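You operate a simulated robot arm through the tools that you are given. There is no shell and no other tool. Be economical: measure what you need, move in short steps, check, and stop when the job is done.

You are at the controls of a simulated robot arm. One attempt, no reset.

## Task
Paste the sleeve edge, fold the flap down and roll the crease flat.
Fine: use the hard roller; brush and roller go back to their places. Set down upright: paste brush, hard roller. A coat counts when it lies all over at full strength: go over it till it gets no stronger. What is to be rubbed or washed off counts as gone when no trace of it is left.

The check looks at the end state, three seconds after you hand in, the way a careful person would. Anything else that was tipped, shoved, dropped, spilled or broken makes it a failure. Flat cloth is picked up by pressing the open fingertips on it (5 to 10 N) and closing them slowly along it; thin cloth reads only 2 to 8 mm in the jaws.

## Robot
A 6-joint arm with a fingered hand, hanging from a carriage that runs on a gantry, over the field with the corners [0.356, -1.949], [0.355, 0.651], [-0.925, 0.651], [-0.924, -1.949] (x, y) and turns from -5.044 to 6.946 rad about z. Base frame: it is fixed where the carriage stands at the start and does not move with it; the origin is on the floor, on the carriage's upright axis, x ahead of it, y to its left, z up; the surface under the hand at the start is at about z = 0.9. Units: m, rad, N and s.
With the tool pointing down near the work surface it reaches from about 0.1 to 0.64 m from the robot's upright axis, wherever it stands. Its first joint turns from -2.897 to 2.897 rad. Places, roughly: folding board (30x24x2 cm) [0.2, 0.2, 0.9]; hard roller (8x4x11 cm) [0.5, 0.5, 0.9]; paste tray [0.5, 0.2, 0.9]; sleeve flap [0.3, 0.2, 1]. Payload 4 kg.
The tool frame sits at the grasp point between the pads (the TCP): z along the fingers, y along the line on which they close. The tips reach 0.03 m beyond it. The gripper opens to 0.104 m. The gripper's body begins 0.035 m behind the TCP. The gripper is a hand of 5 fingers: y runs from the thumb to the fingers, the wrist lies at [-0.015, -0.113, -0.19] in the tool frame, and closing takes about 1.5 s.
Orientation is told as [roll, pitch, yaw] about the base's x, y, z axes, in that order, counted from this pose: with the fingers straight down and the wrist toward the robot, the tool's x, y and z point along [0, 1, 0], [1, 0, 0] and [0, 0, -1] of the base frame.

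## Interface
- The arm moves only by the tool send_rows. Its argument "plan" is a list of rows, each an object of numbers (a shift or turn left out is 0, a gripper value left out holds the last): "wx", "wy", "wz": the turn, a rotation vector about the tool's x, y, z in rad; "tx", "ty", "tz": the shift along the tool's x, y, z in m; "claw": the gripper command, from -1 (fully open) to 1 (shut), values between in proportion. In form: [{"wx": .., "wy": .., "wz": .., "tx": .., "ty": .., "tz": .., "claw": ..}, ...]. A call has 1 to 12 rows; each row is the pose to reach, as a shift and turn from the pose commanded when the call began, along the tool's axes at that moment. Each row takes 0.2 s and may step no farther than 0.05 m and 0.15 rad from the row before; otherwise, or with a gripper value out of range, the whole call is refused. Where a pose cannot be reached the arm comes as near as it can. A force on the tool above 40 N (or 10 N above the force at the start of the call, whichever is more), or a blocked arm, ends the call early, and 0.2 s more pass. Each finger travels about 0.045 m/s and halts on what it meets, pressing with about 28 N; the grip force reading is that of the motor and also rises with nothing between the fingers. The clock runs only during rows and for 0.2 s after the last one: add rows that repeat a pose to give the fingers time. It gives the time, the measured TCP pose, the force on the tool (base axes), the opening and the grip force at its end, in the units of the frame above (readings bear some noise), with the torque about the TCP (base axes, N m) and any sound that the robot's microphone picked up.
- Cameras (640 x 400 px; columns grow to the right, rows downward): "scene" is now at [0.2298, 0.0474, 1.8113]; the picture's right is [0.84, -0.55, 0.00], its down [-0.51, -0.78, -0.36] and it looks along [0.20, 0.30, -0.93] (base axes); focal length 280 px, centre (320, 200). "wrist" rides on the gripper at [0.06, -0.083, -0.119] in the tool frame; the picture's right is [-0.79, 0.29, -0.54], its down [-0.56, -0.71, 0.44] and it looks along [-0.26, 0.65, 0.72] (tool axes); focal length 234 px, centre (320, 200). There is no depth. A picture from a camera that has moved, and an enlarged one, comes with that camera's place and axes in the base frame and with its lens.
- camera(camera): a new picture of that camera. The clock stands still meanwhile.
- slide_trunk(by): slides the trunk up (or, below 0, down) by that many m; the arm and the scene camera ride with it, the base frame stays. It gives what a move gives, with no picture.
- base_move(legs): drives the robot by 1 to 6 legs, each [ahead, left, turn to the left] in m, m and rad, along the robot's own axes; the way and the turn of a leg run together, so that a leg with both is an arc; at most 1.5 m and 3.142 rad a leg. The arm and the cameras ride along, it lands a little off, and it stops where it bumps. It keeps to its track: a leg is cut to what the track allows. It gives what a move gives.
- set_grasp(shape): the hand has 5 fingers and takes this shape, open, in about a second: jaw (thumb against the fingers, like two jaws); tri (thumb and two fingers); tip (a fingertip pinch); poke (one finger out to press); point (the index stretched); flat (the hand flat); cup (the hand cupped); fist (a fist). The gripper value then closes the fingers along that shape, each until it touches; the sizes above hold for jaw. It gives what a move gives, with no picture.
- pan_tilt(pan, tilt): turns the head with the scene camera to pan (to the left, within 2.705 rad either way) and tilt (down, from -0.506 to 1.204), counted from straight ahead of the robot. It gives what a move gives.
- inspect(camera, box): a new picture of the part [left, top, right, bottom] of that camera's present view, enlarged. The clock stands still meanwhile.
- sign_off(): hands the job in; it is judged then, once.

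Work in short steps. Places have to be worked out from the pictures, the camera data and where the tool is seen: move nearer, look again, correct. Check each grasp and each placing, and mend what went wrong. You have 120 turns and 90 pictures in all, those below and enlarged ones among them. Open the gripper and draw the arm clear of the work before you hand the job in, unless the task says otherwise; then end with one line.

The tools are called after "Call:" as name(argument=value, ...) on one line, values as JSON. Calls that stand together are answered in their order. send_rows: Moves the arm, as the interface text tells. Its arguments: {"type":"object","properties":{"plan":{"type":"array"}},"required":["plan"]} The other tools are called the same way: slide_trunk (by) slides the trunk up or down; set_grasp (shape) gives the hand a shape; base_move (legs) drives the base; pan_tilt (pan, tilt) turns the head that bears the scene camera; camera (camera) takes a picture; inspect (camera, box) takes an enlarged picture of a part of a camera's view; sign_off () hands the job in.

At the start:

```text
time_s: 0.0
ee_pos: [0.364, 0.3543, 1.2056]
ee_rot: [0.007, 0.004, 0.005]
contact_force: [-0.1, -0.4, -0.1]
wrist_torque: [0.0, -0.01, -0.01]
opening: 0.1038
grip_force: 0.0
shape: jaw
trunk travel left (down, up): [-0.547, 0.051]
robot x, y, heading: [0.0028, -0.0025, 0.002]
head pan, tilt: [0.995, 1.201]
```

scene: 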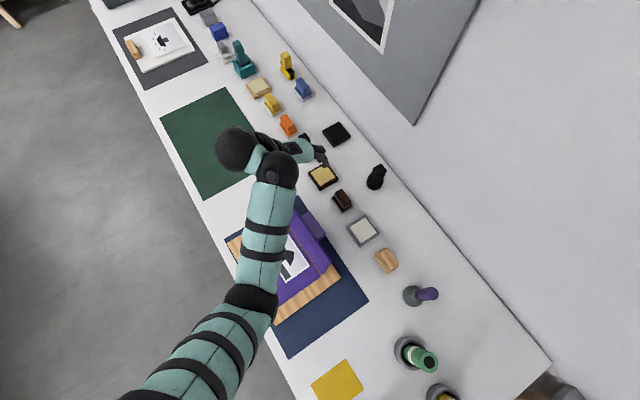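
wrist: 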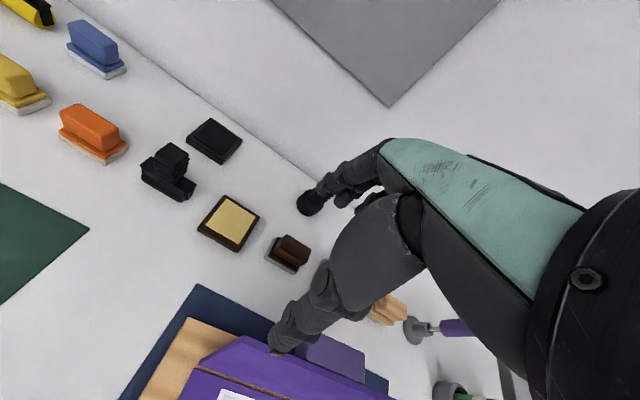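

The arm hides part of the board, so I'll enlarge the work area to identify the objects.

Call:
inspect(camera="scene", box=[220, 100, 460, 250])

Call:
inspect(camera="scene", box=[220, 200, 460, 350])

```text
2.67 times, centred on (340, 175) of scene
camera zoom: at [0.2298, 0.0474, 1.8113], right [0.84, -0.55, 0.0], down [-0.51, -0.78, -0.36], along [0.2, 0.3, -0.93], focal length 746 px, centre (267, 267)
```

zoom: 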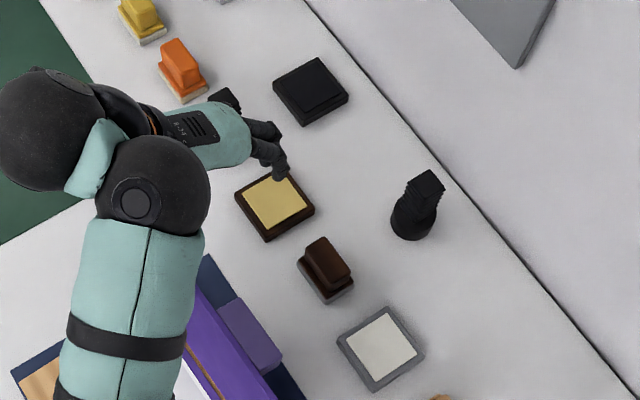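

```text
2.67 times, centred on (340, 275) of scene
camera zoom: at [0.2298, 0.0474, 1.8113], right [0.84, -0.55, 0.0], down [-0.51, -0.78, -0.36], along [0.2, 0.3, -0.93], focal length 746 px, centre (267, 0)
```

zoom: 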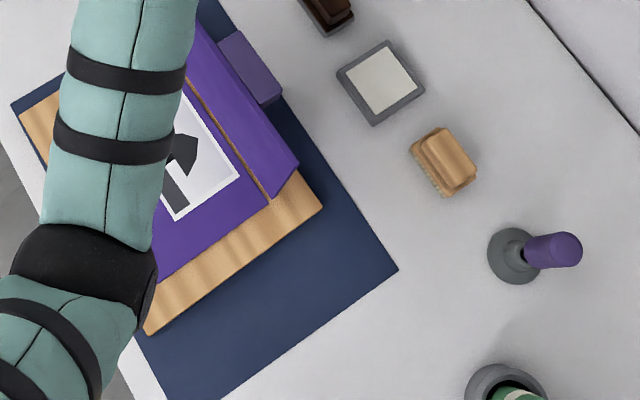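

The hard roller should be the black item near the hand, and the paste tray the grey one with white in it. The brush and flap are still unclear, so I'll slide the carriage left to get the arm out of the way and look back at the board.

Call:
base_move(legs=[[0, 0.45, 0]])

Call:
pan_tilt(pan=-0.9, tilt=1.0)

Call:
camera(camera="scene")

```text
time_s: 2.7
ee_pos: [0.3638, 0.8034, 1.2049]
ee_rot: [0.005, 0.002, 0.004]
contact_force: [-0.1, 1.2, -0.2]
wrist_torque: [0.01, 0.03, 0.01]
opening: 0.1037
grip_force: 0.0
shape: jaw
trunk travel left (down, up): [-0.547, 0.051]
robot x, y, heading: [-0.0003, 0.4522, -0.004]
head pan, tilt: [0.995, 1.201]
```

```text
time_s: 4.6
ee_pos: [0.3637, 0.8034, 1.2057]
ee_rot: [0.004, 0.002, 0.005]
contact_force: [-0.1, -0.9, 0.2]
wrist_torque: [-0.03, 0.0, 0.0]
opening: 0.1038
grip_force: 0.0
shape: jaw
trunk travel left (down, up): [-0.547, 0.051]
robot x, y, heading: [0.0016, 0.452, -0.001]
head pan, tilt: [-0.901, 1.0]
```

```text
85 pictures are left
camera scene: at [0.2425, 0.3955, 1.8239], right [-0.78, -0.62, 0.0], down [-0.52, 0.66, -0.54], along [0.34, -0.42, -0.84], focal length 280 px, centre (320, 200)
```

scene: 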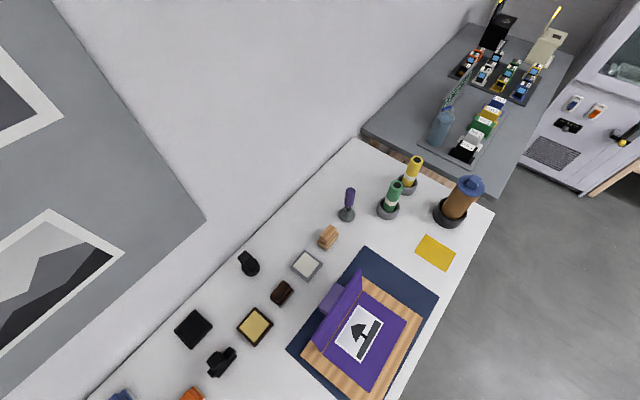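

Call:
inspect(camera="scene", box=[280, 220, 440, 400])

Call:
inspect(camera="scene", box=[160, 220, 350, 390])

```text
2.22 times, centred on (360, 310) of scene
camera zoom: at [0.2425, 0.3955, 1.8239], right [-0.78, -0.62, 0.0], down [-0.52, 0.66, -0.54], along [0.34, -0.42, -0.84], focal length 621 px, centre (231, -44)
```

zoom: 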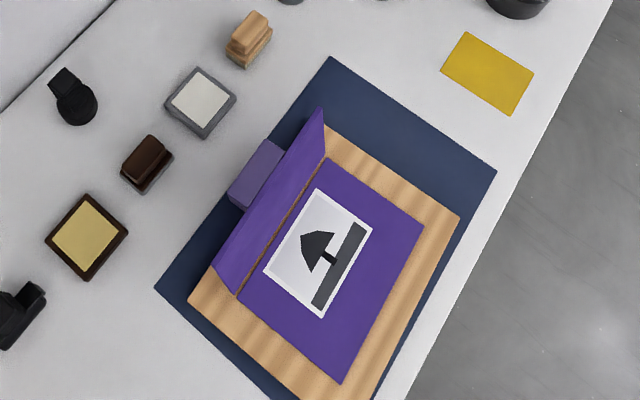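

```text
2.35 times, centred on (255, 305) of scene
camera zoom: at [0.2425, 0.3955, 1.8239], right [-0.78, -0.62, 0.0], down [-0.52, 0.66, -0.54], along [0.34, -0.42, -0.84], focal length 658 px, centre (473, -47)
```

zoom: 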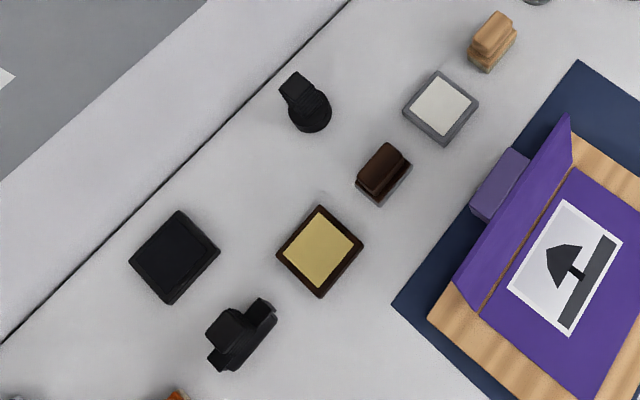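

The white grey-framed tray works out at (0.49, 0.17), so it is the paste tray. The black roller is at about (0.49, 0.54). I still have two brush candidates, wooden (0.49, 0.05) and brown (0.49, 0.29), so I'll drive the wrist camera over for a closer look.

Call:
base_move(legs=[[0, -0.6, 0]])

Call:
camera(camera="wrist")

Call:
inspect(camera="wrist", box=[60, 120, 300, 300])

```text
time_s: 8.0
ee_pos: [0.3649, 0.1995, 1.205]
ee_rot: [0.005, 0.003, 0.006]
contact_force: [-0.1, 0.8, -0.1]
wrist_torque: [0.0, -0.01, 0.03]
opening: 0.1037
grip_force: 0.0
shape: jaw
trunk travel left (down, up): [-0.547, 0.051]
robot x, y, heading: [0.0006, -0.1533, -0.001]
head pan, tilt: [-0.901, 1.0]
```

```text
82 pictures are left
camera wrist: at [0.2811, 0.2571, 1.3246], right [0.29, -0.79, 0.54], down [-0.7, -0.56, -0.44], along [0.65, -0.25, -0.72], focal length 234 px, centre (320, 200)
```

wrist: 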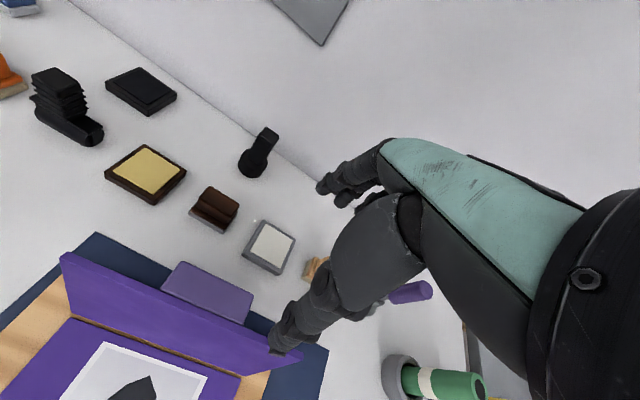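

```text
2.22 times, centred on (180, 210) of wrist
camera zoom: at [0.2811, 0.2571, 1.3246], right [0.29, -0.79, 0.54], down [-0.7, -0.56, -0.44], along [0.65, -0.25, -0.72], focal length 520 px, centre (631, 178)
```

zoom: 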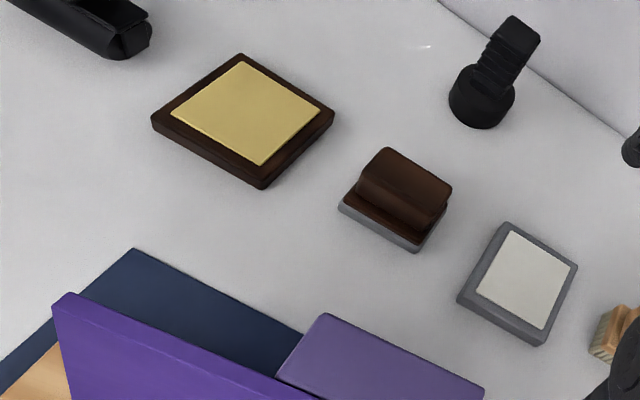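

The brown block has a grey felt-like base. I'll move on to see the wooden one, and turn the head for a side view of the flap and its tab.

Call:
base_move(legs=[[0, -0.35, 0]])

Call:
pan_tilt(pan=0.7, tilt=0.9)

Call:
inspect(camera="wrist", box=[60, 120, 300, 300])

Call:
camera(camera="scene")

```text
time_s: 10.3
ee_pos: [0.3638, -0.1489, 1.2066]
ee_rot: [0.008, 0.002, 0.005]
contact_force: [0.8, -0.6, 1.1]
wrist_torque: [-0.03, 0.0, -0.01]
opening: 0.1036
grip_force: 0.0
shape: jaw
trunk travel left (down, up): [-0.547, 0.051]
robot x, y, heading: [0.0003, -0.5032, 0.002]
head pan, tilt: [-0.901, 1.0]
```

```text
time_s: 11.9
ee_pos: [0.3648, -0.1487, 1.2056]
ee_rot: [0.009, 0.002, 0.004]
contact_force: [0.8, -0.8, -0.3]
wrist_torque: [0.01, 0.02, 0.02]
opening: 0.1036
grip_force: 0.1
shape: jaw
trunk travel left (down, up): [-0.547, 0.051]
robot x, y, heading: [0.0015, -0.5, -0.005]
head pan, tilt: [0.7, 0.901]
```

```text
2.22 times, centred on (180, 210) of wrist
camera zoom: at [0.2816, -0.0918, 1.3247], right [0.29, -0.79, 0.54], down [-0.71, -0.56, -0.44], along [0.65, -0.25, -0.72], focal length 520 px, centre (631, 178)
```

zoom: 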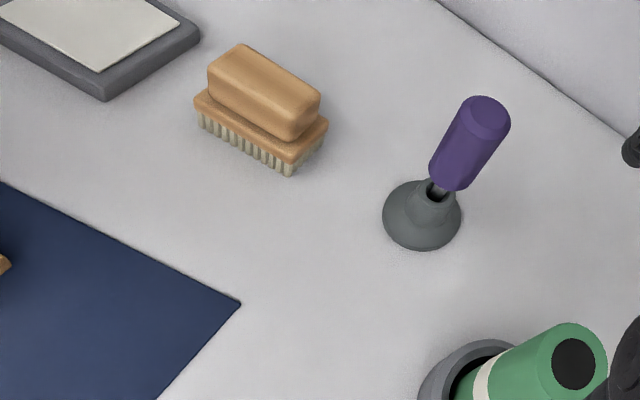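

```text
79 pictures are left
camera scene: at [0.257, -0.4535, 1.8311], right [0.64, -0.77, 0.0], down [-0.6, -0.5, -0.62], along [0.48, 0.4, -0.78], focal length 280 px, centre (320, 200)
```

scene: 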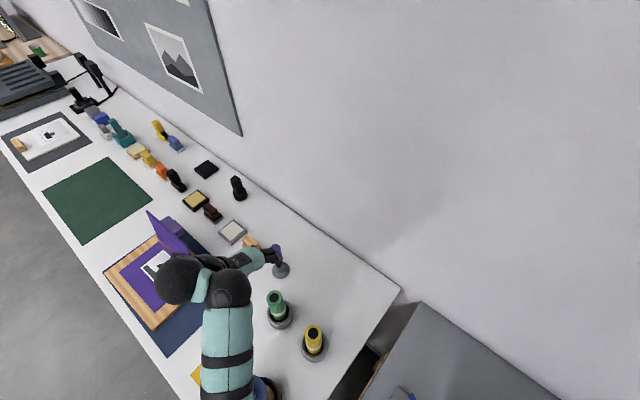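

The wooden one with bristles beside the paste tray is the paste brush. Next I'll inspect the flap from this side.

Call:
inspect(camera="scene", box=[100, 200, 260, 340])

Call:
inspect(camera="scene", box=[140, 150, 220, 200])

```text
2.86 times, centred on (180, 270) of scene
camera zoom: at [0.257, -0.4535, 1.8311], right [0.64, -0.77, 0.0], down [-0.6, -0.5, -0.62], along [0.48, 0.4, -0.78], focal length 799 px, centre (720, 0)
```

zoom: 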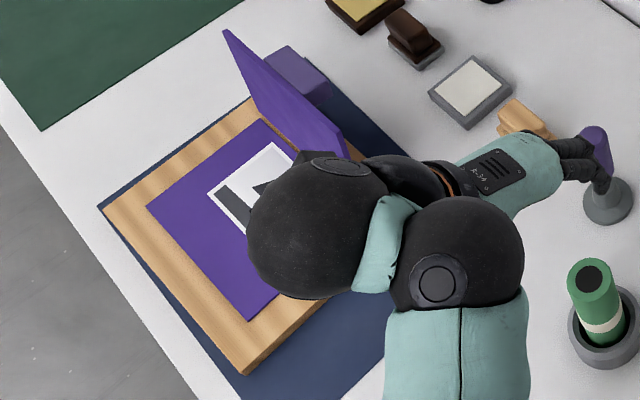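

```text
8.00 times, centred on (180, 175) of scene
camera zoom: at [0.257, -0.4535, 1.8311], right [0.64, -0.77, 0.0], down [-0.6, -0.5, -0.62], along [0.48, 0.4, -0.78], focal length 2237 px, centre (1440, 400)
```

zoom: 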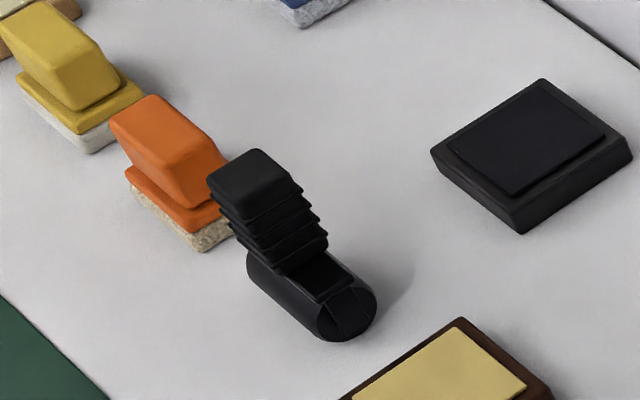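

The roller is a horizontal black cylinder with a handle standing up from it. I'll pull the carriage back so the wrist camera faces the flap and the sleeve edge.

Call:
base_move(legs=[[-0.3, 0, 0], [0, 0.45, 0]])

Call:
camera(camera="wrist")

```text
time_s: 16.3
ee_pos: [0.0741, 0.2942, 1.2045]
ee_rot: [0.006, 0.004, -0.006]
contact_force: [0.1, 0.2, 0.2]
wrist_torque: [0.01, 0.01, 0.02]
opening: 0.1038
grip_force: 0.2
shape: jaw
trunk travel left (down, up): [-0.547, 0.051]
robot x, y, heading: [-0.2928, -0.054, -0.012]
head pan, tilt: [0.7, 0.901]
```

```text
76 pictures are left
camera wrist: at [-0.0091, 0.3514, 1.3246], right [0.29, -0.79, 0.54], down [-0.71, -0.55, -0.44], along [0.64, -0.26, -0.72], focal length 234 px, centre (320, 200)
```

wrist: 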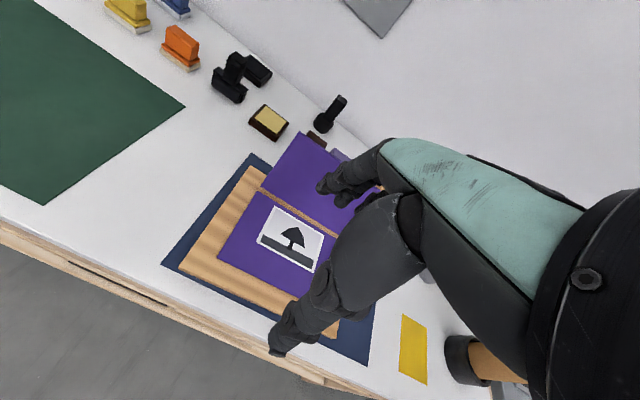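

Call:
inspect(camera="wrist", box=[230, 130, 370, 270])

```text
2.86 times, centred on (300, 200) of wrist
camera zoom: at [-0.0091, 0.3514, 1.3246], right [0.29, -0.79, 0.54], down [-0.71, -0.55, -0.44], along [0.64, -0.26, -0.72], focal length 669 px, centre (377, 200)
```

zoom: 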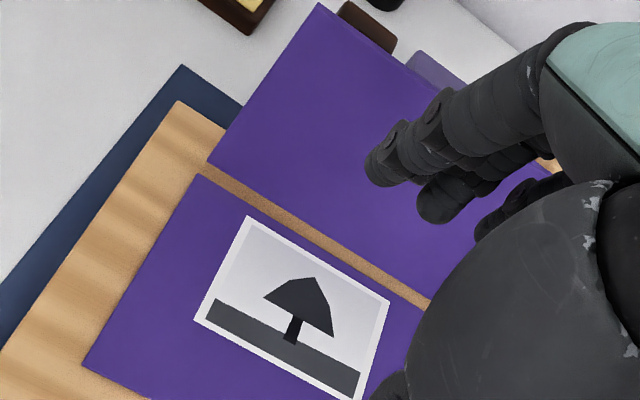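

The flap stands up from about x 0.285, y 0.13–0.34, leaning outward slightly, with a finger tab at its top near z 1.08. A tan strip runs along its foot. I'll turn the robot to face +y so the hand stays narrow across the flap, standing at about (0.3, -0.4), and reach over the brush.

Call:
base_move(legs=[[0, 0, 1.571], [-0.35, 0, 0], [0, -0.6, 0]])

Call:
send_rows(plan=[{"tx": -0.05}, {"tx": -0.1}, {"tx": -0.15}, {"tx": -0.2}, {"tx": -0.25}, {"tx": -0.3}, {"tx": -0.35}, {"tx": -0.4}, {"tx": -0.45}, {"tx": -0.48}])

Call:
camera(camera="wrist")

Call:
pan_tilt(pan=0.0, tilt=1.0)

Call:
camera(camera="scene")

```text
time_s: 25.3
ee_pos: [-0.0491, -0.0417, 1.2061]
ee_rot: [0.008, 0.001, 1.573]
contact_force: [-0.3, 0.9, -0.5]
wrist_torque: [0.02, -0.02, 0.03]
opening: 0.1037
grip_force: 0.1
shape: jaw
trunk travel left (down, up): [-0.547, 0.051]
robot x, y, heading: [0.3028, -0.4077, 1.574]
head pan, tilt: [0.7, 0.901]
```

```text
time_s: 27.6
ee_pos: [0.4273, -0.0392, 1.2039]
ee_rot: [0.013, -0.002, 1.546]
contact_force: [1.7, 29.2, -8.3]
wrist_torque: [-3.12, -0.45, -1.78]
opening: 0.1039
grip_force: 0.1
shape: jaw
trunk travel left (down, up): [-0.547, 0.051]
robot x, y, heading: [0.2981, -0.4112, 1.563]
head pan, tilt: [0.7, 0.901]
stopped in row 10: the force on the tool passed its limit at 147 N (the readings are from after the stop); the commanded pose is now the measured one
```

```text
74 pictures are left
camera wrist: at [0.3658, -0.1231, 1.3226], right [0.8, 0.27, 0.53], down [0.54, -0.72, -0.44], along [0.26, 0.64, -0.72], focal length 234 px, centre (320, 200)
```

wrist: 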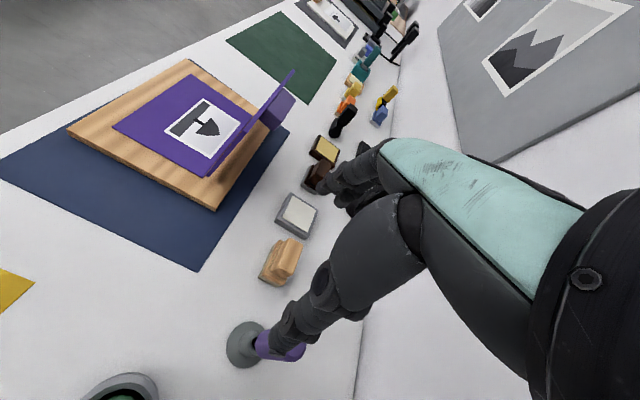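

```text
time_s: 28.6
ee_pos: [0.4275, -0.0376, 1.2035]
ee_rot: [0.013, -0.003, 1.549]
contact_force: [-6.0, 55.0, -13.9]
wrist_torque: [-6.02, -1.7, -4.13]
opening: 0.1041
grip_force: 0.0
shape: jaw
trunk travel left (down, up): [-0.547, 0.051]
robot x, y, heading: [0.3007, -0.4082, 1.57]
head pan, tilt: [0.0, 1.0]
```

```text
73 pictures are left
camera scene: at [0.3031, -0.1371, 1.8239], right [1.0, 0.0, 0.0], down [0.0, -0.84, -0.54], along [0.0, 0.54, -0.84], focal length 280 px, centre (320, 200)
```

scene: 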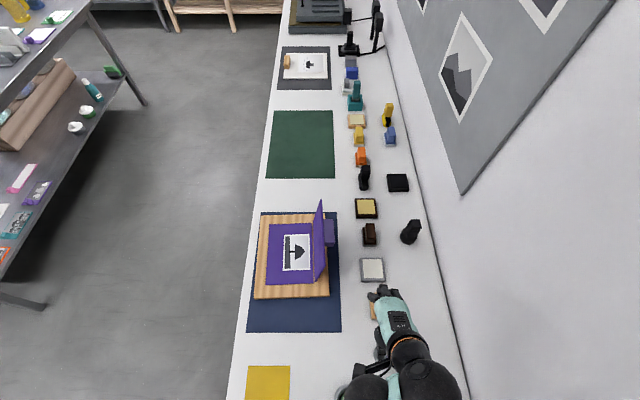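

The force and torque put the contact near the wrist camera, about 0.11 m above the TCP. That points to the forearm touching the robot's own arm, not the table. I'll back off and extend ahead.

Call:
send_rows(plan=[{"tx": 0.02, "ty": 0.02}, {"tx": 0.05, "ty": 0.05}, {"tx": 0.05, "ty": 0.09}, {"tx": 0.05, "ty": 0.12}])

Call:
camera(camera="scene")

```text
time_s: 29.6
ee_pos: [0.3774, 0.0856, 1.2029]
ee_rot: [0.015, -0.001, 1.55]
contact_force: [0.6, -0.8, -0.7]
wrist_torque: [0.01, 0.02, -0.03]
opening: 0.1038
grip_force: 0.2
shape: jaw
trunk travel left (down, up): [-0.547, 0.051]
robot x, y, heading: [0.3016, -0.4112, 1.572]
head pan, tilt: [0.0, 1.0]
```

```text
72 pictures are left
camera scene: at [0.3032, -0.1372, 1.8238], right [1.0, 0.0, 0.0], down [0.0, -0.84, -0.54], along [0.0, 0.54, -0.84], focal length 280 px, centre (320, 200)
```

scene: 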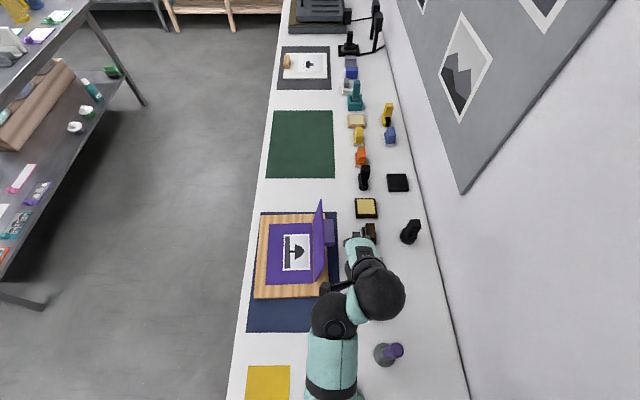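

Clear again and nothing was disturbed. I'll shift the carriage so the hand comes over the brush at about (0.482, 0.047).

Call:
base_move(legs=[[-0.04, -0.05, 0]])

Call:
send_rows(plan=[{"tx": -0.03}, {"tx": -0.055}])

Call:
camera(camera="wrist")

```text
time_s: 30.6
ee_pos: [0.4276, 0.0444, 1.2035]
ee_rot: [0.015, 0.0, 1.551]
contact_force: [0.6, -0.7, 0.9]
wrist_torque: [0.03, -0.03, 0.0]
opening: 0.1036
grip_force: 0.1
shape: jaw
trunk travel left (down, up): [-0.547, 0.051]
robot x, y, heading: [0.3511, -0.4466, 1.563]
head pan, tilt: [0.0, 1.0]
```

```text
time_s: 31.2
ee_pos: [0.4775, 0.0432, 1.202]
ee_rot: [0.019, -0.003, 1.527]
contact_force: [4.8, 13.0, -14.9]
wrist_torque: [-0.26, -0.35, -0.35]
opening: 0.1038
grip_force: 0.0
shape: jaw
trunk travel left (down, up): [-0.547, 0.051]
robot x, y, heading: [0.3536, -0.4489, 1.565]
head pan, tilt: [0.0, 1.0]
stopped in row 2: the force on the tool passed its limit at 125 N (the readings are from after the stop); the commanded pose is now the measured one
```

```text
71 pictures are left
camera wrist: at [0.4165, -0.04, 1.3214], right [0.81, 0.25, 0.53], down [0.52, -0.73, -0.45], along [0.27, 0.64, -0.72], focal length 234 px, centre (320, 200)
```

wrist: 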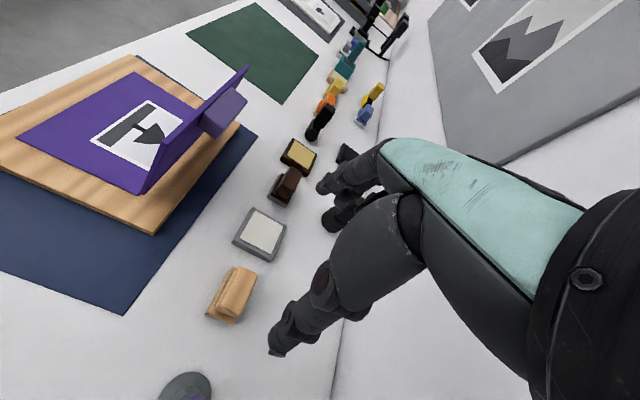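

It stopped again at the same sideways offset, so it is a self-collision when the hand is turned left of its bearing. Right of the bearing is fine, so I'll back off and work from the +y side facing -y.

Call:
send_rows(plan=[{"tx": 0.02, "ty": 0.01}, {"tx": 0.05, "ty": 0.02}])

Call:
base_move(legs=[[0, 0.65, 0], [0, 0, -3.14], [-1.03, 0, 0], [0, 0.6, 0]])

Call:
send_rows(plan=[{"tx": 0.05}, {"tx": 0.1}, {"tx": 0.15}, {"tx": 0.19}])

Call:
camera(camera="wrist")

```text
time_s: 31.8
ee_pos: [0.4278, 0.0666, 1.2026]
ee_rot: [0.02, -0.002, 1.528]
contact_force: [-0.4, -0.1, -0.1]
wrist_torque: [-0.01, 0.03, -0.01]
opening: 0.1038
grip_force: 0.0
shape: jaw
trunk travel left (down, up): [-0.547, 0.051]
robot x, y, heading: [0.3512, -0.4406, 1.566]
head pan, tilt: [0.0, 1.0]
```

```text
time_s: 50.6
ee_pos: [0.2102, 0.0877, 1.2028]
ee_rot: [0.019, -0.002, -1.548]
contact_force: [-0.2, 0.5, -0.1]
wrist_torque: [0.01, 0.01, 0.0]
opening: 0.1038
grip_force: 0.0
shape: jaw
trunk travel left (down, up): [-0.547, 0.051]
robot x, y, heading: [0.2515, 0.6086, -1.507]
head pan, tilt: [0.0, 1.0]
```

```text
time_s: 51.6
ee_pos: [0.4003, 0.0723, 1.222]
ee_rot: [0.153, 0.029, -1.72]
contact_force: [0.7, 4.0, -1.5]
wrist_torque: [-0.34, 0.03, -0.12]
opening: 0.1038
grip_force: 0.0
shape: jaw
trunk travel left (down, up): [-0.547, 0.051]
robot x, y, heading: [0.2507, 0.6075, -1.511]
head pan, tilt: [0.0, 1.0]
```

```text
70 pictures are left
camera wrist: at [0.4522, 0.1428, 1.3506], right [-0.9, -0.17, 0.41], down [-0.37, 0.78, -0.49], along [-0.24, -0.6, -0.77], focal length 234 px, centre (320, 200)
```

wrist: 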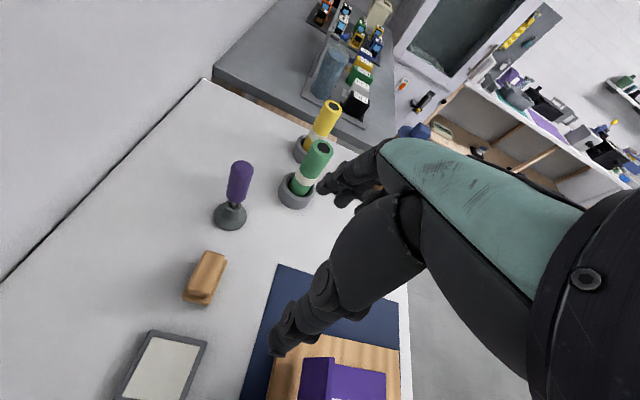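

The arm came up short because it was near its reach limit. I'll bring the carriage closer (to x ≈ 0.33, y ≈ 0.55) and settle.

Call:
base_move(legs=[[0.06, 0.08, -0.06]])

Call:
send_rows(plan=[{"tx": 0}, {"tx": 0}])

```text
time_s: 52.8
ee_pos: [0.4527, 0.0304, 1.2064]
ee_rot: [0.021, -0.001, -1.606]
contact_force: [0.4, 0.2, -0.8]
wrist_torque: [-0.01, -0.03, -0.01]
opening: 0.1037
grip_force: 0.0
shape: jaw
trunk travel left (down, up): [-0.547, 0.051]
robot x, y, heading: [0.3308, 0.5541, -1.564]
head pan, tilt: [0.0, 1.0]
```

```text
time_s: 53.4
ee_pos: [0.4532, 0.0298, 1.2052]
ee_rot: [0.019, -0.002, -1.606]
contact_force: [1.1, 0.6, -0.7]
wrist_torque: [0.01, 0.02, 0.03]
opening: 0.1039
grip_force: 0.0
shape: jaw
trunk travel left (down, up): [-0.547, 0.051]
robot x, y, heading: [0.335, 0.5497, -1.564]
head pan, tilt: [0.0, 1.0]
```

Pose is good. A zoomed wrist picture will let me measure the brush precisely.

Call:
inspect(camera="wrist", box=[60, 180, 280, 400])

```text
1.82 times, centred on (170, 290) of wrist
camera zoom: at [0.5138, 0.1093, 1.3255], right [-0.81, -0.26, 0.53], down [-0.53, 0.72, -0.45], along [-0.27, -0.64, -0.72], focal length 426 px, centre (593, 36)
```

zoom: 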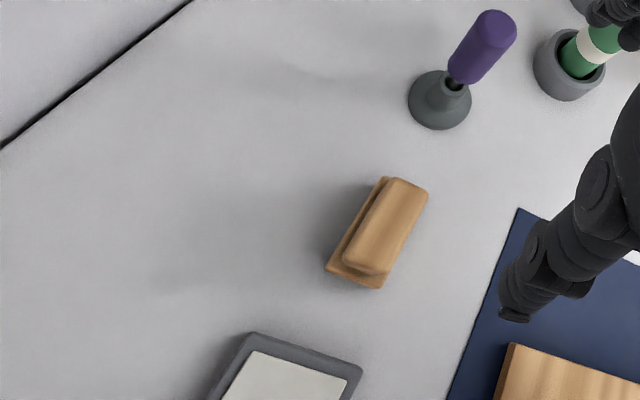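

Handle centre works out at about (0.4815, 0.052), roughly 0.058 long along y. I'll move over it, tilt the hand 0.25 rad so it leans toward -x, and come down to z ≈ 1.08.

Call:
send_rows(plan=[{"tx": 0.014, "ty": -0.012, "wy": 0.12, "wz": -0.02}, {"tx": 0.028, "ty": -0.023, "wy": 0.25, "wz": -0.035}, {"tx": 0.028, "ty": -0.023, "tz": 0.04, "wy": 0.25, "wz": -0.035}, {"tx": 0.028, "ty": -0.023, "tz": 0.08, "wy": 0.25, "wz": -0.035}, {"tx": 0.028, "ty": -0.023, "tz": 0.12, "wy": 0.25, "wz": -0.035}, {"tx": 0.028, "ty": -0.023, "tz": 0.12, "wy": 0.25, "wz": -0.035}])

Call:
camera(camera="wrist")

Call:
camera(camera="scene")

```text
time_s: 54.8
ee_pos: [0.4839, 0.0524, 1.0881]
ee_rot: [0.269, -0.006, -1.572]
contact_force: [-0.7, 0.2, 0.2]
wrist_torque: [0.01, 0.01, 0.0]
opening: 0.1038
grip_force: 0.1
shape: jaw
out of reach, approached as far as the arm can: row 1, 2
trunk travel left (down, up): [-0.547, 0.051]
robot x, y, heading: [0.3327, 0.5488, -1.566]
head pan, tilt: [0.0, 1.0]
```

```text
68 pictures are left
camera wrist: at [0.51, 0.1341, 1.2167], right [-0.9, -0.29, 0.32], down [-0.42, 0.7, -0.57], along [-0.06, -0.65, -0.76], focal length 234 px, centre (320, 200)
```

wrist: 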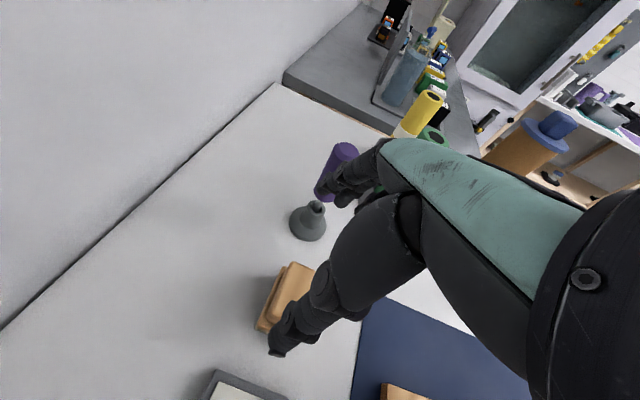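

```text
67 pictures are left
camera scene: at [0.3345, 0.2814, 1.8239], right [-1.0, 0.0, 0.0], down [0.0, 0.84, -0.54], along [0.0, -0.54, -0.84], focal length 280 px, centre (320, 200)
```

scene: 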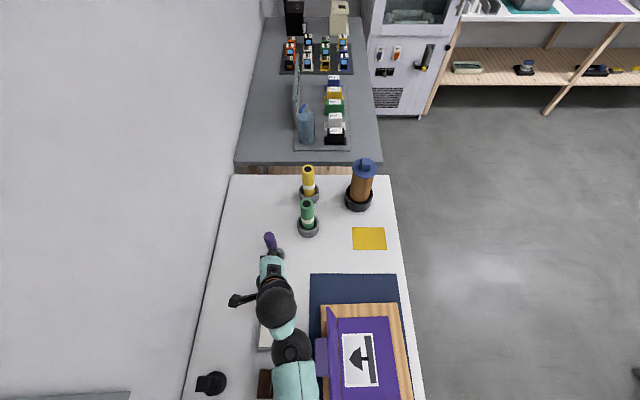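

The hand is over the brush. The elbow passes near the flap's tab, so I'll come down in part and check clearance.

Call:
send_rows(plan=[{"tx": -0.009, "tz": 0.029}, {"tx": -0.018, "tz": 0.058}, {"tx": -0.018, "tz": 0.058}])

Call:
inspect(camera="scene", box=[220, 220, 420, 400])

Call:
camera(camera="wrist")

```text
time_s: 55.6
ee_pos: [0.4806, 0.0509, 1.0273]
ee_rot: [0.27, -0.007, -1.571]
contact_force: [0.0, 0.0, 0.4]
wrist_torque: [-0.02, 0.01, 0.03]
opening: 0.1038
grip_force: 0.0
shape: jaw
trunk travel left (down, up): [-0.547, 0.051]
robot x, y, heading: [0.3327, 0.5509, -1.567]
head pan, tilt: [0.0, 1.0]
```

```text
2.22 times, centred on (320, 310) of scene
camera zoom: at [0.3345, 0.2813, 1.8239], right [-1.0, 0.0, 0.0], down [0.0, 0.84, -0.54], along [0.0, -0.54, -0.84], focal length 621 px, centre (320, -44)
```

zoom: 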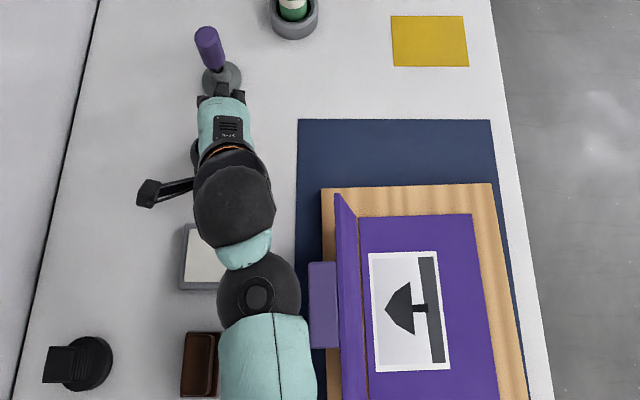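

```text
65 pictures are left
camera wrist: at [0.5071, 0.1334, 1.1563], right [-0.9, -0.29, 0.32], down [-0.42, 0.7, -0.57], along [-0.06, -0.65, -0.76], focal length 234 px, centre (320, 200)
```

wrist: 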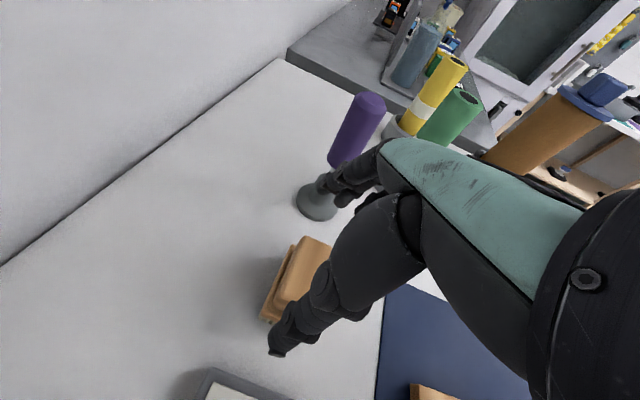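

The elbow clears the tab sideways, and the handle top triangulates to z ≈ 0.969. I'll go down to TCP z ≈ 0.95 and close slowly.

Call:
send_rows(plan=[{"tx": -0.009, "tz": 0.037}, {"tx": -0.018, "tz": 0.074}, {"tx": -0.018, "tz": 0.074}])

Call:
camera(camera="wrist")

```text
time_s: 56.4
ee_pos: [0.4839, 0.0499, 0.9519]
ee_rot: [0.269, -0.008, -1.571]
contact_force: [0.7, 0.1, 1.2]
wrist_torque: [0.05, 0.01, -0.02]
opening: 0.1039
grip_force: 0.1
shape: jaw
trunk travel left (down, up): [-0.547, 0.051]
robot x, y, heading: [0.3342, 0.5551, -1.569]
head pan, tilt: [0.0, 1.0]
```

```text
64 pictures are left
camera wrist: at [0.5102, 0.1326, 1.0813], right [-0.9, -0.29, 0.32], down [-0.42, 0.7, -0.57], along [-0.06, -0.65, -0.76], focal length 234 px, centre (320, 200)
```

wrist: 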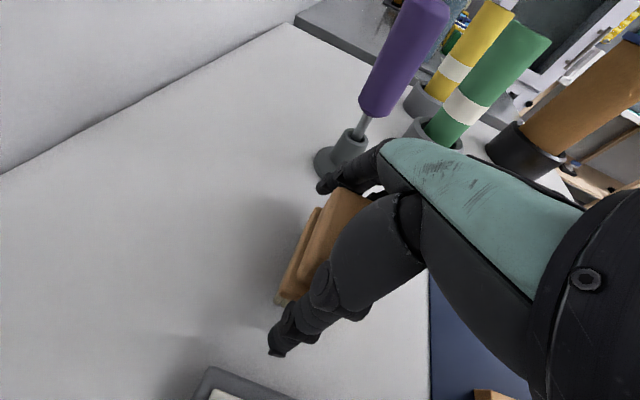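

The brush sits between thumb and fingers, so I'll close on it.

Call:
send_rows(plan=[{"claw": -0.4}, {"claw": 0}, {"claw": 0.4}, {"claw": 0.7}, {"claw": 1}, {"claw": 1}, {"claw": 1}, {"claw": 1}])

Call:
camera(camera="wrist")

```text
time_s: 58.2
ee_pos: [0.4832, 0.05, 0.9515]
ee_rot: [0.27, -0.006, -1.571]
contact_force: [0.0, 0.1, -0.3]
wrist_torque: [-0.01, 0.0, -0.02]
opening: 0.0665
grip_force: 27.9
shape: jaw
trunk travel left (down, up): [-0.547, 0.051]
robot x, y, heading: [0.3338, 0.5497, -1.568]
head pan, tilt: [0.0, 1.0]
```

```text
63 pictures are left
camera wrist: at [0.5101, 0.1328, 1.0814], right [-0.9, -0.29, 0.32], down [-0.42, 0.7, -0.57], along [-0.06, -0.65, -0.76], focal length 234 px, centre (320, 200)
```

wrist: 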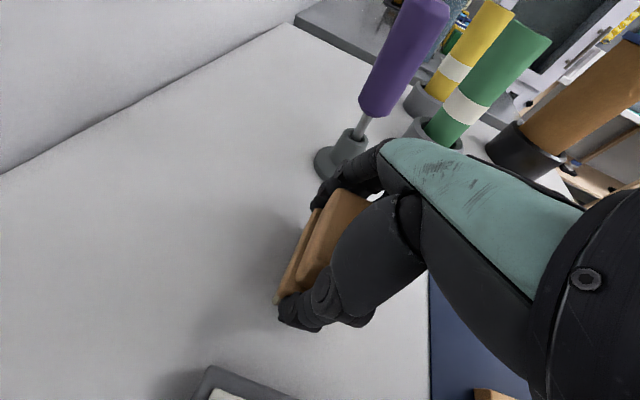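

Gripped at 0.0665 m with 28 N. I'll lift 6 cm and carry it over the paste tray, centre about (0.485, 0.172).

Call:
send_rows(plan=[{"tx": 0.008, "tz": -0.029, "claw": 1}, {"tx": 0.016, "tz": -0.058}, {"tx": 0.016, "tz": -0.058, "ty": -0.04}, {"tx": 0.017, "tz": -0.058, "ty": -0.08}, {"tx": 0.017, "tz": -0.058, "ty": -0.122}, {"tx": 0.017, "tz": -0.058, "ty": -0.122}])

Call:
camera(camera="wrist")

Call:
inspect(camera="scene", box=[220, 220, 420, 400])

```text
time_s: 59.6
ee_pos: [0.4863, 0.1744, 1.0084]
ee_rot: [0.269, -0.008, -1.57]
contact_force: [-0.1, 0.3, -1.7]
wrist_torque: [0.0, 0.0, 0.04]
opening: 0.0665
grip_force: 28.4
shape: jaw
trunk travel left (down, up): [-0.547, 0.051]
robot x, y, heading: [0.3365, 0.5471, -1.562]
head pan, tilt: [0.0, 1.0]
```

```text
62 pictures are left
camera wrist: at [0.5128, 0.2554, 1.138], right [-0.9, -0.29, 0.32], down [-0.42, 0.7, -0.57], along [-0.06, -0.65, -0.76], focal length 234 px, centre (320, 200)
```

wrist: 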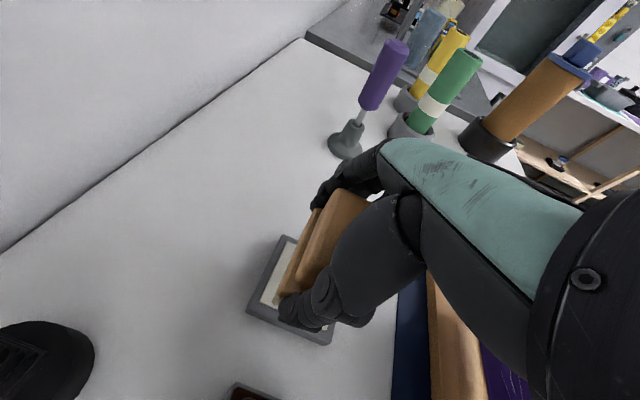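

```text
2.22 times, centred on (320, 310) of scene
camera zoom: at [0.3345, 0.2814, 1.8238], right [-1.0, 0.0, 0.0], down [0.0, 0.84, -0.54], along [0.0, -0.54, -0.84], focal length 621 px, centre (320, -44)
```

zoom: 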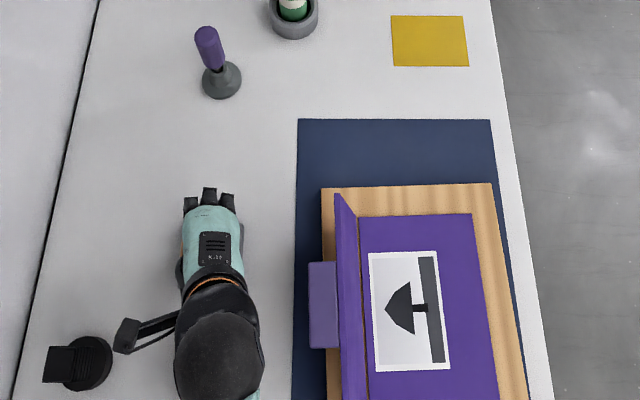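

The brush is over the pad. I'll lower it gently onto the paste.

Call:
send_rows(plan=[{"tx": -0.0055, "tz": 0.0195}, {"tx": -0.0095, "tz": 0.034}, {"tx": -0.0107, "tz": 0.0385}, {"tx": -0.012, "tz": 0.043}])

```text
time_s: 60.6
ee_pos: [0.4861, 0.1686, 0.9673]
ee_rot: [0.271, -0.014, -1.572]
contact_force: [-1.4, 3.7, 31.2]
wrist_torque: [0.42, -0.21, 0.15]
opening: 0.063
grip_force: 27.7
shape: jaw
trunk travel left (down, up): [-0.547, 0.051]
robot x, y, heading: [0.3326, 0.5517, -1.563]
head pan, tilt: [0.0, 1.0]
```

Contact is firm at z ≈ 0.967. I'll ease off, make a small dabbing motion in the paste, lift, and look.

Call:
send_rows(plan=[{"tx": 0.0005, "tz": -0.002}, {"tx": 0.0085, "tz": 0.0005}, {"tx": -0.0075, "tz": -0.004}, {"tx": 0.0085, "tz": 0.0005}, {"tx": 0.0005, "tz": -0.002}, {"tx": 0.011, "tz": -0.04}, {"tx": 0.018, "tz": -0.065}, {"tx": 0.018, "tz": -0.065}])

Call:
camera(camera="wrist")

Call:
inspect(camera="scene", box=[220, 220, 420, 400])

```text
time_s: 62.4
ee_pos: [0.4841, 0.1738, 1.0327]
ee_rot: [0.267, -0.006, -1.57]
contact_force: [0.5, -0.2, -1.4]
wrist_torque: [0.0, 0.01, 0.0]
opening: 0.0644
grip_force: 27.9
shape: jaw
trunk travel left (down, up): [-0.547, 0.051]
robot x, y, heading: [0.3373, 0.5507, -1.567]
head pan, tilt: [0.0, 1.0]
```

```text
60 pictures are left
camera wrist: at [0.5111, 0.2551, 1.1623], right [-0.9, -0.29, 0.32], down [-0.42, 0.7, -0.57], along [-0.06, -0.65, -0.76], focal length 234 px, centre (320, 200)
```

wrist: 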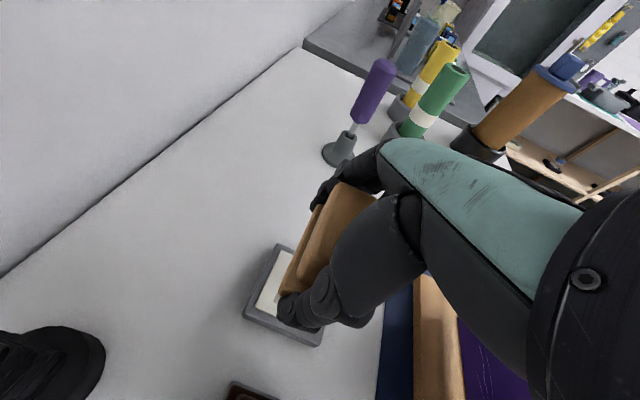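

```text
2.22 times, centred on (320, 310) of scene
camera zoom: at [0.3345, 0.2814, 1.8238], right [-1.0, 0.0, 0.0], down [0.0, 0.84, -0.54], along [0.0, -0.54, -0.84], focal length 621 px, centre (320, -44)
```

zoom: 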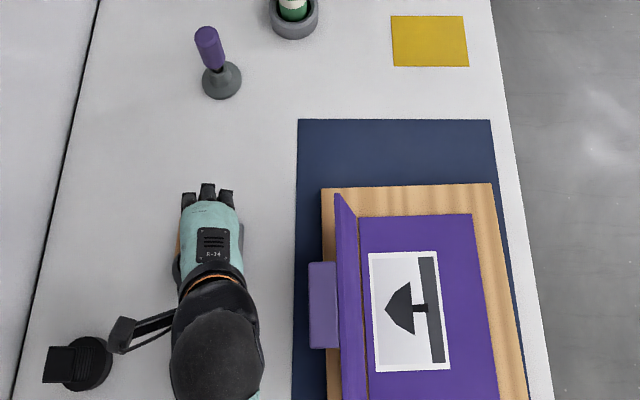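

The brush is loaded and still held firmly. I'll lift it above the flap (z ≈ 1.19) and shift the carriage toward x 0.24, y 0.64 so the arm lines up with the sleeve strip.

Call:
send_rows(plan=[{"tx": 0.013, "tz": -0.048}, {"tx": 0.026, "tz": -0.096}, {"tx": 0.04, "tz": -0.143}, {"tx": 0.042, "tz": -0.153}])

Call:
base_move(legs=[[-0.09, 0, 0], [0, -0.1, 0]])

Call:
camera(camera="wrist")

Call:
camera(camera="scene")

```text
time_s: 63.4
ee_pos: [0.4853, 0.1728, 1.1903]
ee_rot: [0.27, -0.005, -1.57]
contact_force: [0.0, 0.5, -2.9]
wrist_torque: [-0.03, 0.0, -0.03]
opening: 0.0643
grip_force: 28.2
shape: jaw
trunk travel left (down, up): [-0.547, 0.051]
robot x, y, heading: [0.3364, 0.5491, -1.566]
head pan, tilt: [0.0, 1.0]
```

```text
time_s: 65.2
ee_pos: [0.3829, 0.2632, 1.1908]
ee_rot: [0.269, -0.007, -1.57]
contact_force: [0.4, -0.3, -1.7]
wrist_torque: [0.01, 0.01, 0.0]
opening: 0.0644
grip_force: 28.3
shape: jaw
trunk travel left (down, up): [-0.547, 0.051]
robot x, y, heading: [0.2346, 0.6374, -1.565]
head pan, tilt: [0.0, 1.0]
```

```text
58 pictures are left
camera wrist: at [0.4099, 0.3448, 1.3197], right [-0.9, -0.29, 0.32], down [-0.42, 0.7, -0.57], along [-0.06, -0.65, -0.76], focal length 234 px, centre (320, 200)
```

wrist: 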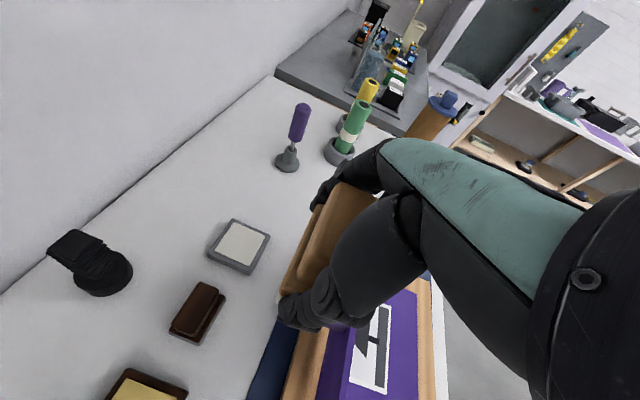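

```text
57 pictures are left
camera scene: at [0.2331, 0.3716, 1.8239], right [-1.0, 0.0, 0.0], down [0.0, 0.84, -0.54], along [0.0, -0.54, -0.84], focal length 280 px, centre (320, 200)
```

scene: 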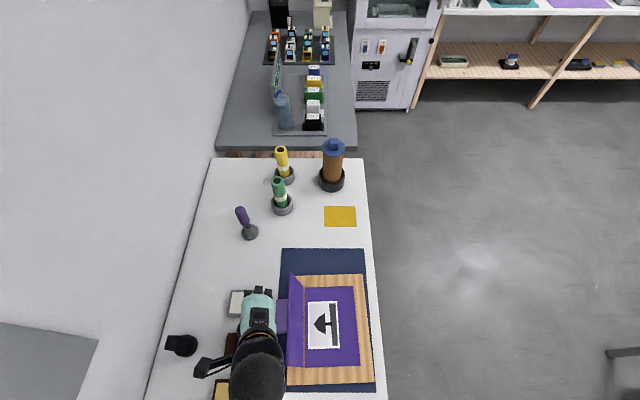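

Now I have a clear view of the strip from here, so I'll enlarge it.

Call:
inspect(camera="scene", box=[270, 250, 380, 395])

```text
2.76 times, centred on (325, 322) of scene
camera zoom: at [0.2331, 0.3716, 1.8239], right [-1.0, 0.0, 0.0], down [0.0, 0.84, -0.54], along [0.0, -0.54, -0.84], focal length 771 px, centre (306, -138)
```

zoom: 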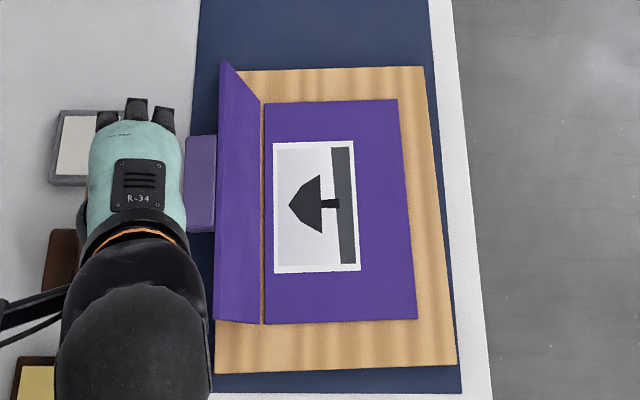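

I need to know what that strip really is, and whether another edge is marked. I'll enlarge hard on both long edges of the sleeve.

Call:
inspect(camera="scene", box=[296, 345, 326, 373])

Call:
inspect(camera="scene", box=[336, 280, 366, 308])

Call:
inspect(camera="scene", box=[280, 265, 320, 302])

```text
14.29 times, centred on (311, 359) of scene
camera zoom: at [0.2331, 0.3716, 1.8239], right [-1.0, 0.0, 0.0], down [0.0, 0.84, -0.54], along [0.0, -0.54, -0.84], focal length 3994 px, centre (449, -2071)
```

zoom: 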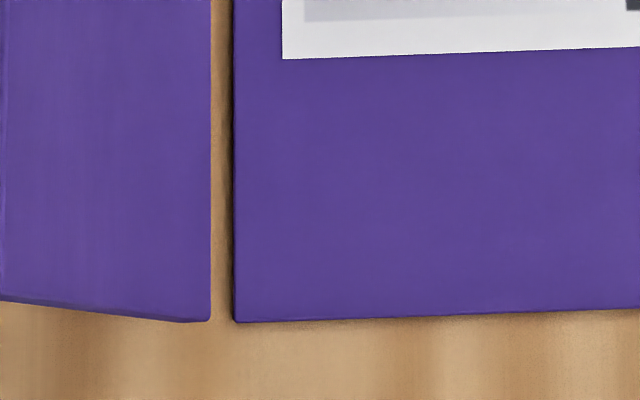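

```text
14.29 times, centred on (351, 294) of scene
camera zoom: at [0.2331, 0.3716, 1.8239], right [-1.0, 0.0, 0.0], down [0.0, 0.84, -0.54], along [0.0, -0.54, -0.84], focal length 3994 px, centre (-123, -1143)
```

zoom: 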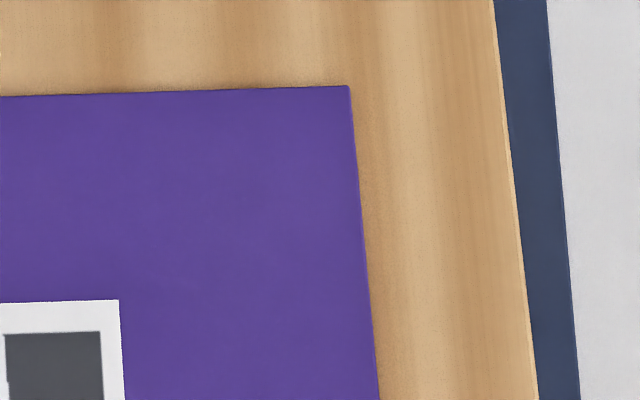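

```text
10.81 times, centred on (300, 284) of scene
camera zoom: at [0.2331, 0.3716, 1.8239], right [-1.0, 0.0, 0.0], down [0.0, 0.84, -0.54], along [0.0, -0.54, -0.84], focal length 3023 px, centre (536, -703)
```

zoom: 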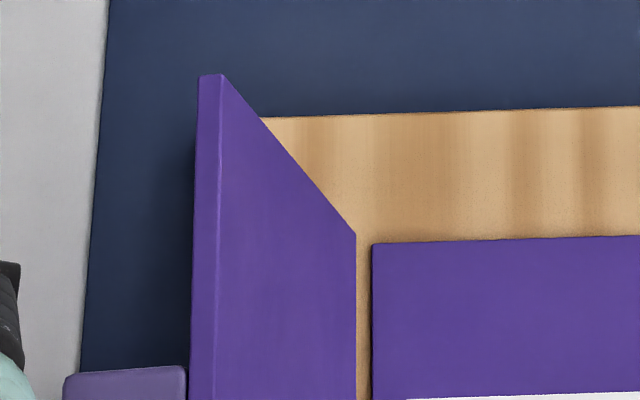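

The brown line is only the board showing through the gap. The flap is about 0.16 m tall and the sleeve 0.15 m wide, so the flap's free edge lands along the sleeve's front edge at x ≈ 0.125. That margin beside the print is the edge to paste, so I'll move there, high over the flap.

Call:
base_move(legs=[[0, -0.13, 0]])

Call:
send_rows(plan=[{"tx": -0.04, "tz": -0.011}, {"tx": -0.08, "tz": -0.022}, {"tx": -0.1, "tz": -0.027}])

Call:
camera(camera="wrist")

```text
time_s: 66.5
ee_pos: [0.255, 0.2628, 1.1904]
ee_rot: [0.269, -0.007, -1.572]
contact_force: [0.3, -0.4, -1.3]
wrist_torque: [0.0, 0.0, 0.02]
opening: 0.0648
grip_force: 28.0
shape: jaw
trunk travel left (down, up): [-0.547, 0.051]
robot x, y, heading: [0.1045, 0.6405, -1.568]
head pan, tilt: [0.0, 1.0]
```

```text
time_s: 67.3
ee_pos: [0.1528, 0.2617, 1.1892]
ee_rot: [0.271, -0.006, -1.57]
contact_force: [0.5, 0.3, -1.4]
wrist_torque: [-0.02, 0.02, 0.01]
opening: 0.0643
grip_force: 28.1
shape: jaw
trunk travel left (down, up): [-0.547, 0.051]
robot x, y, heading: [0.1074, 0.6428, -1.571]
head pan, tilt: [0.0, 1.0]
```

```text
52 pictures are left
camera wrist: at [0.1799, 0.3442, 1.3191], right [-0.91, -0.29, 0.31], down [-0.42, 0.7, -0.57], along [-0.06, -0.65, -0.76], focal length 234 px, centre (320, 200)
```

wrist: 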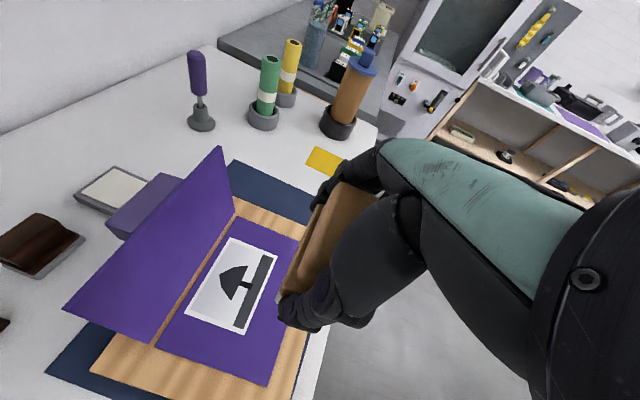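

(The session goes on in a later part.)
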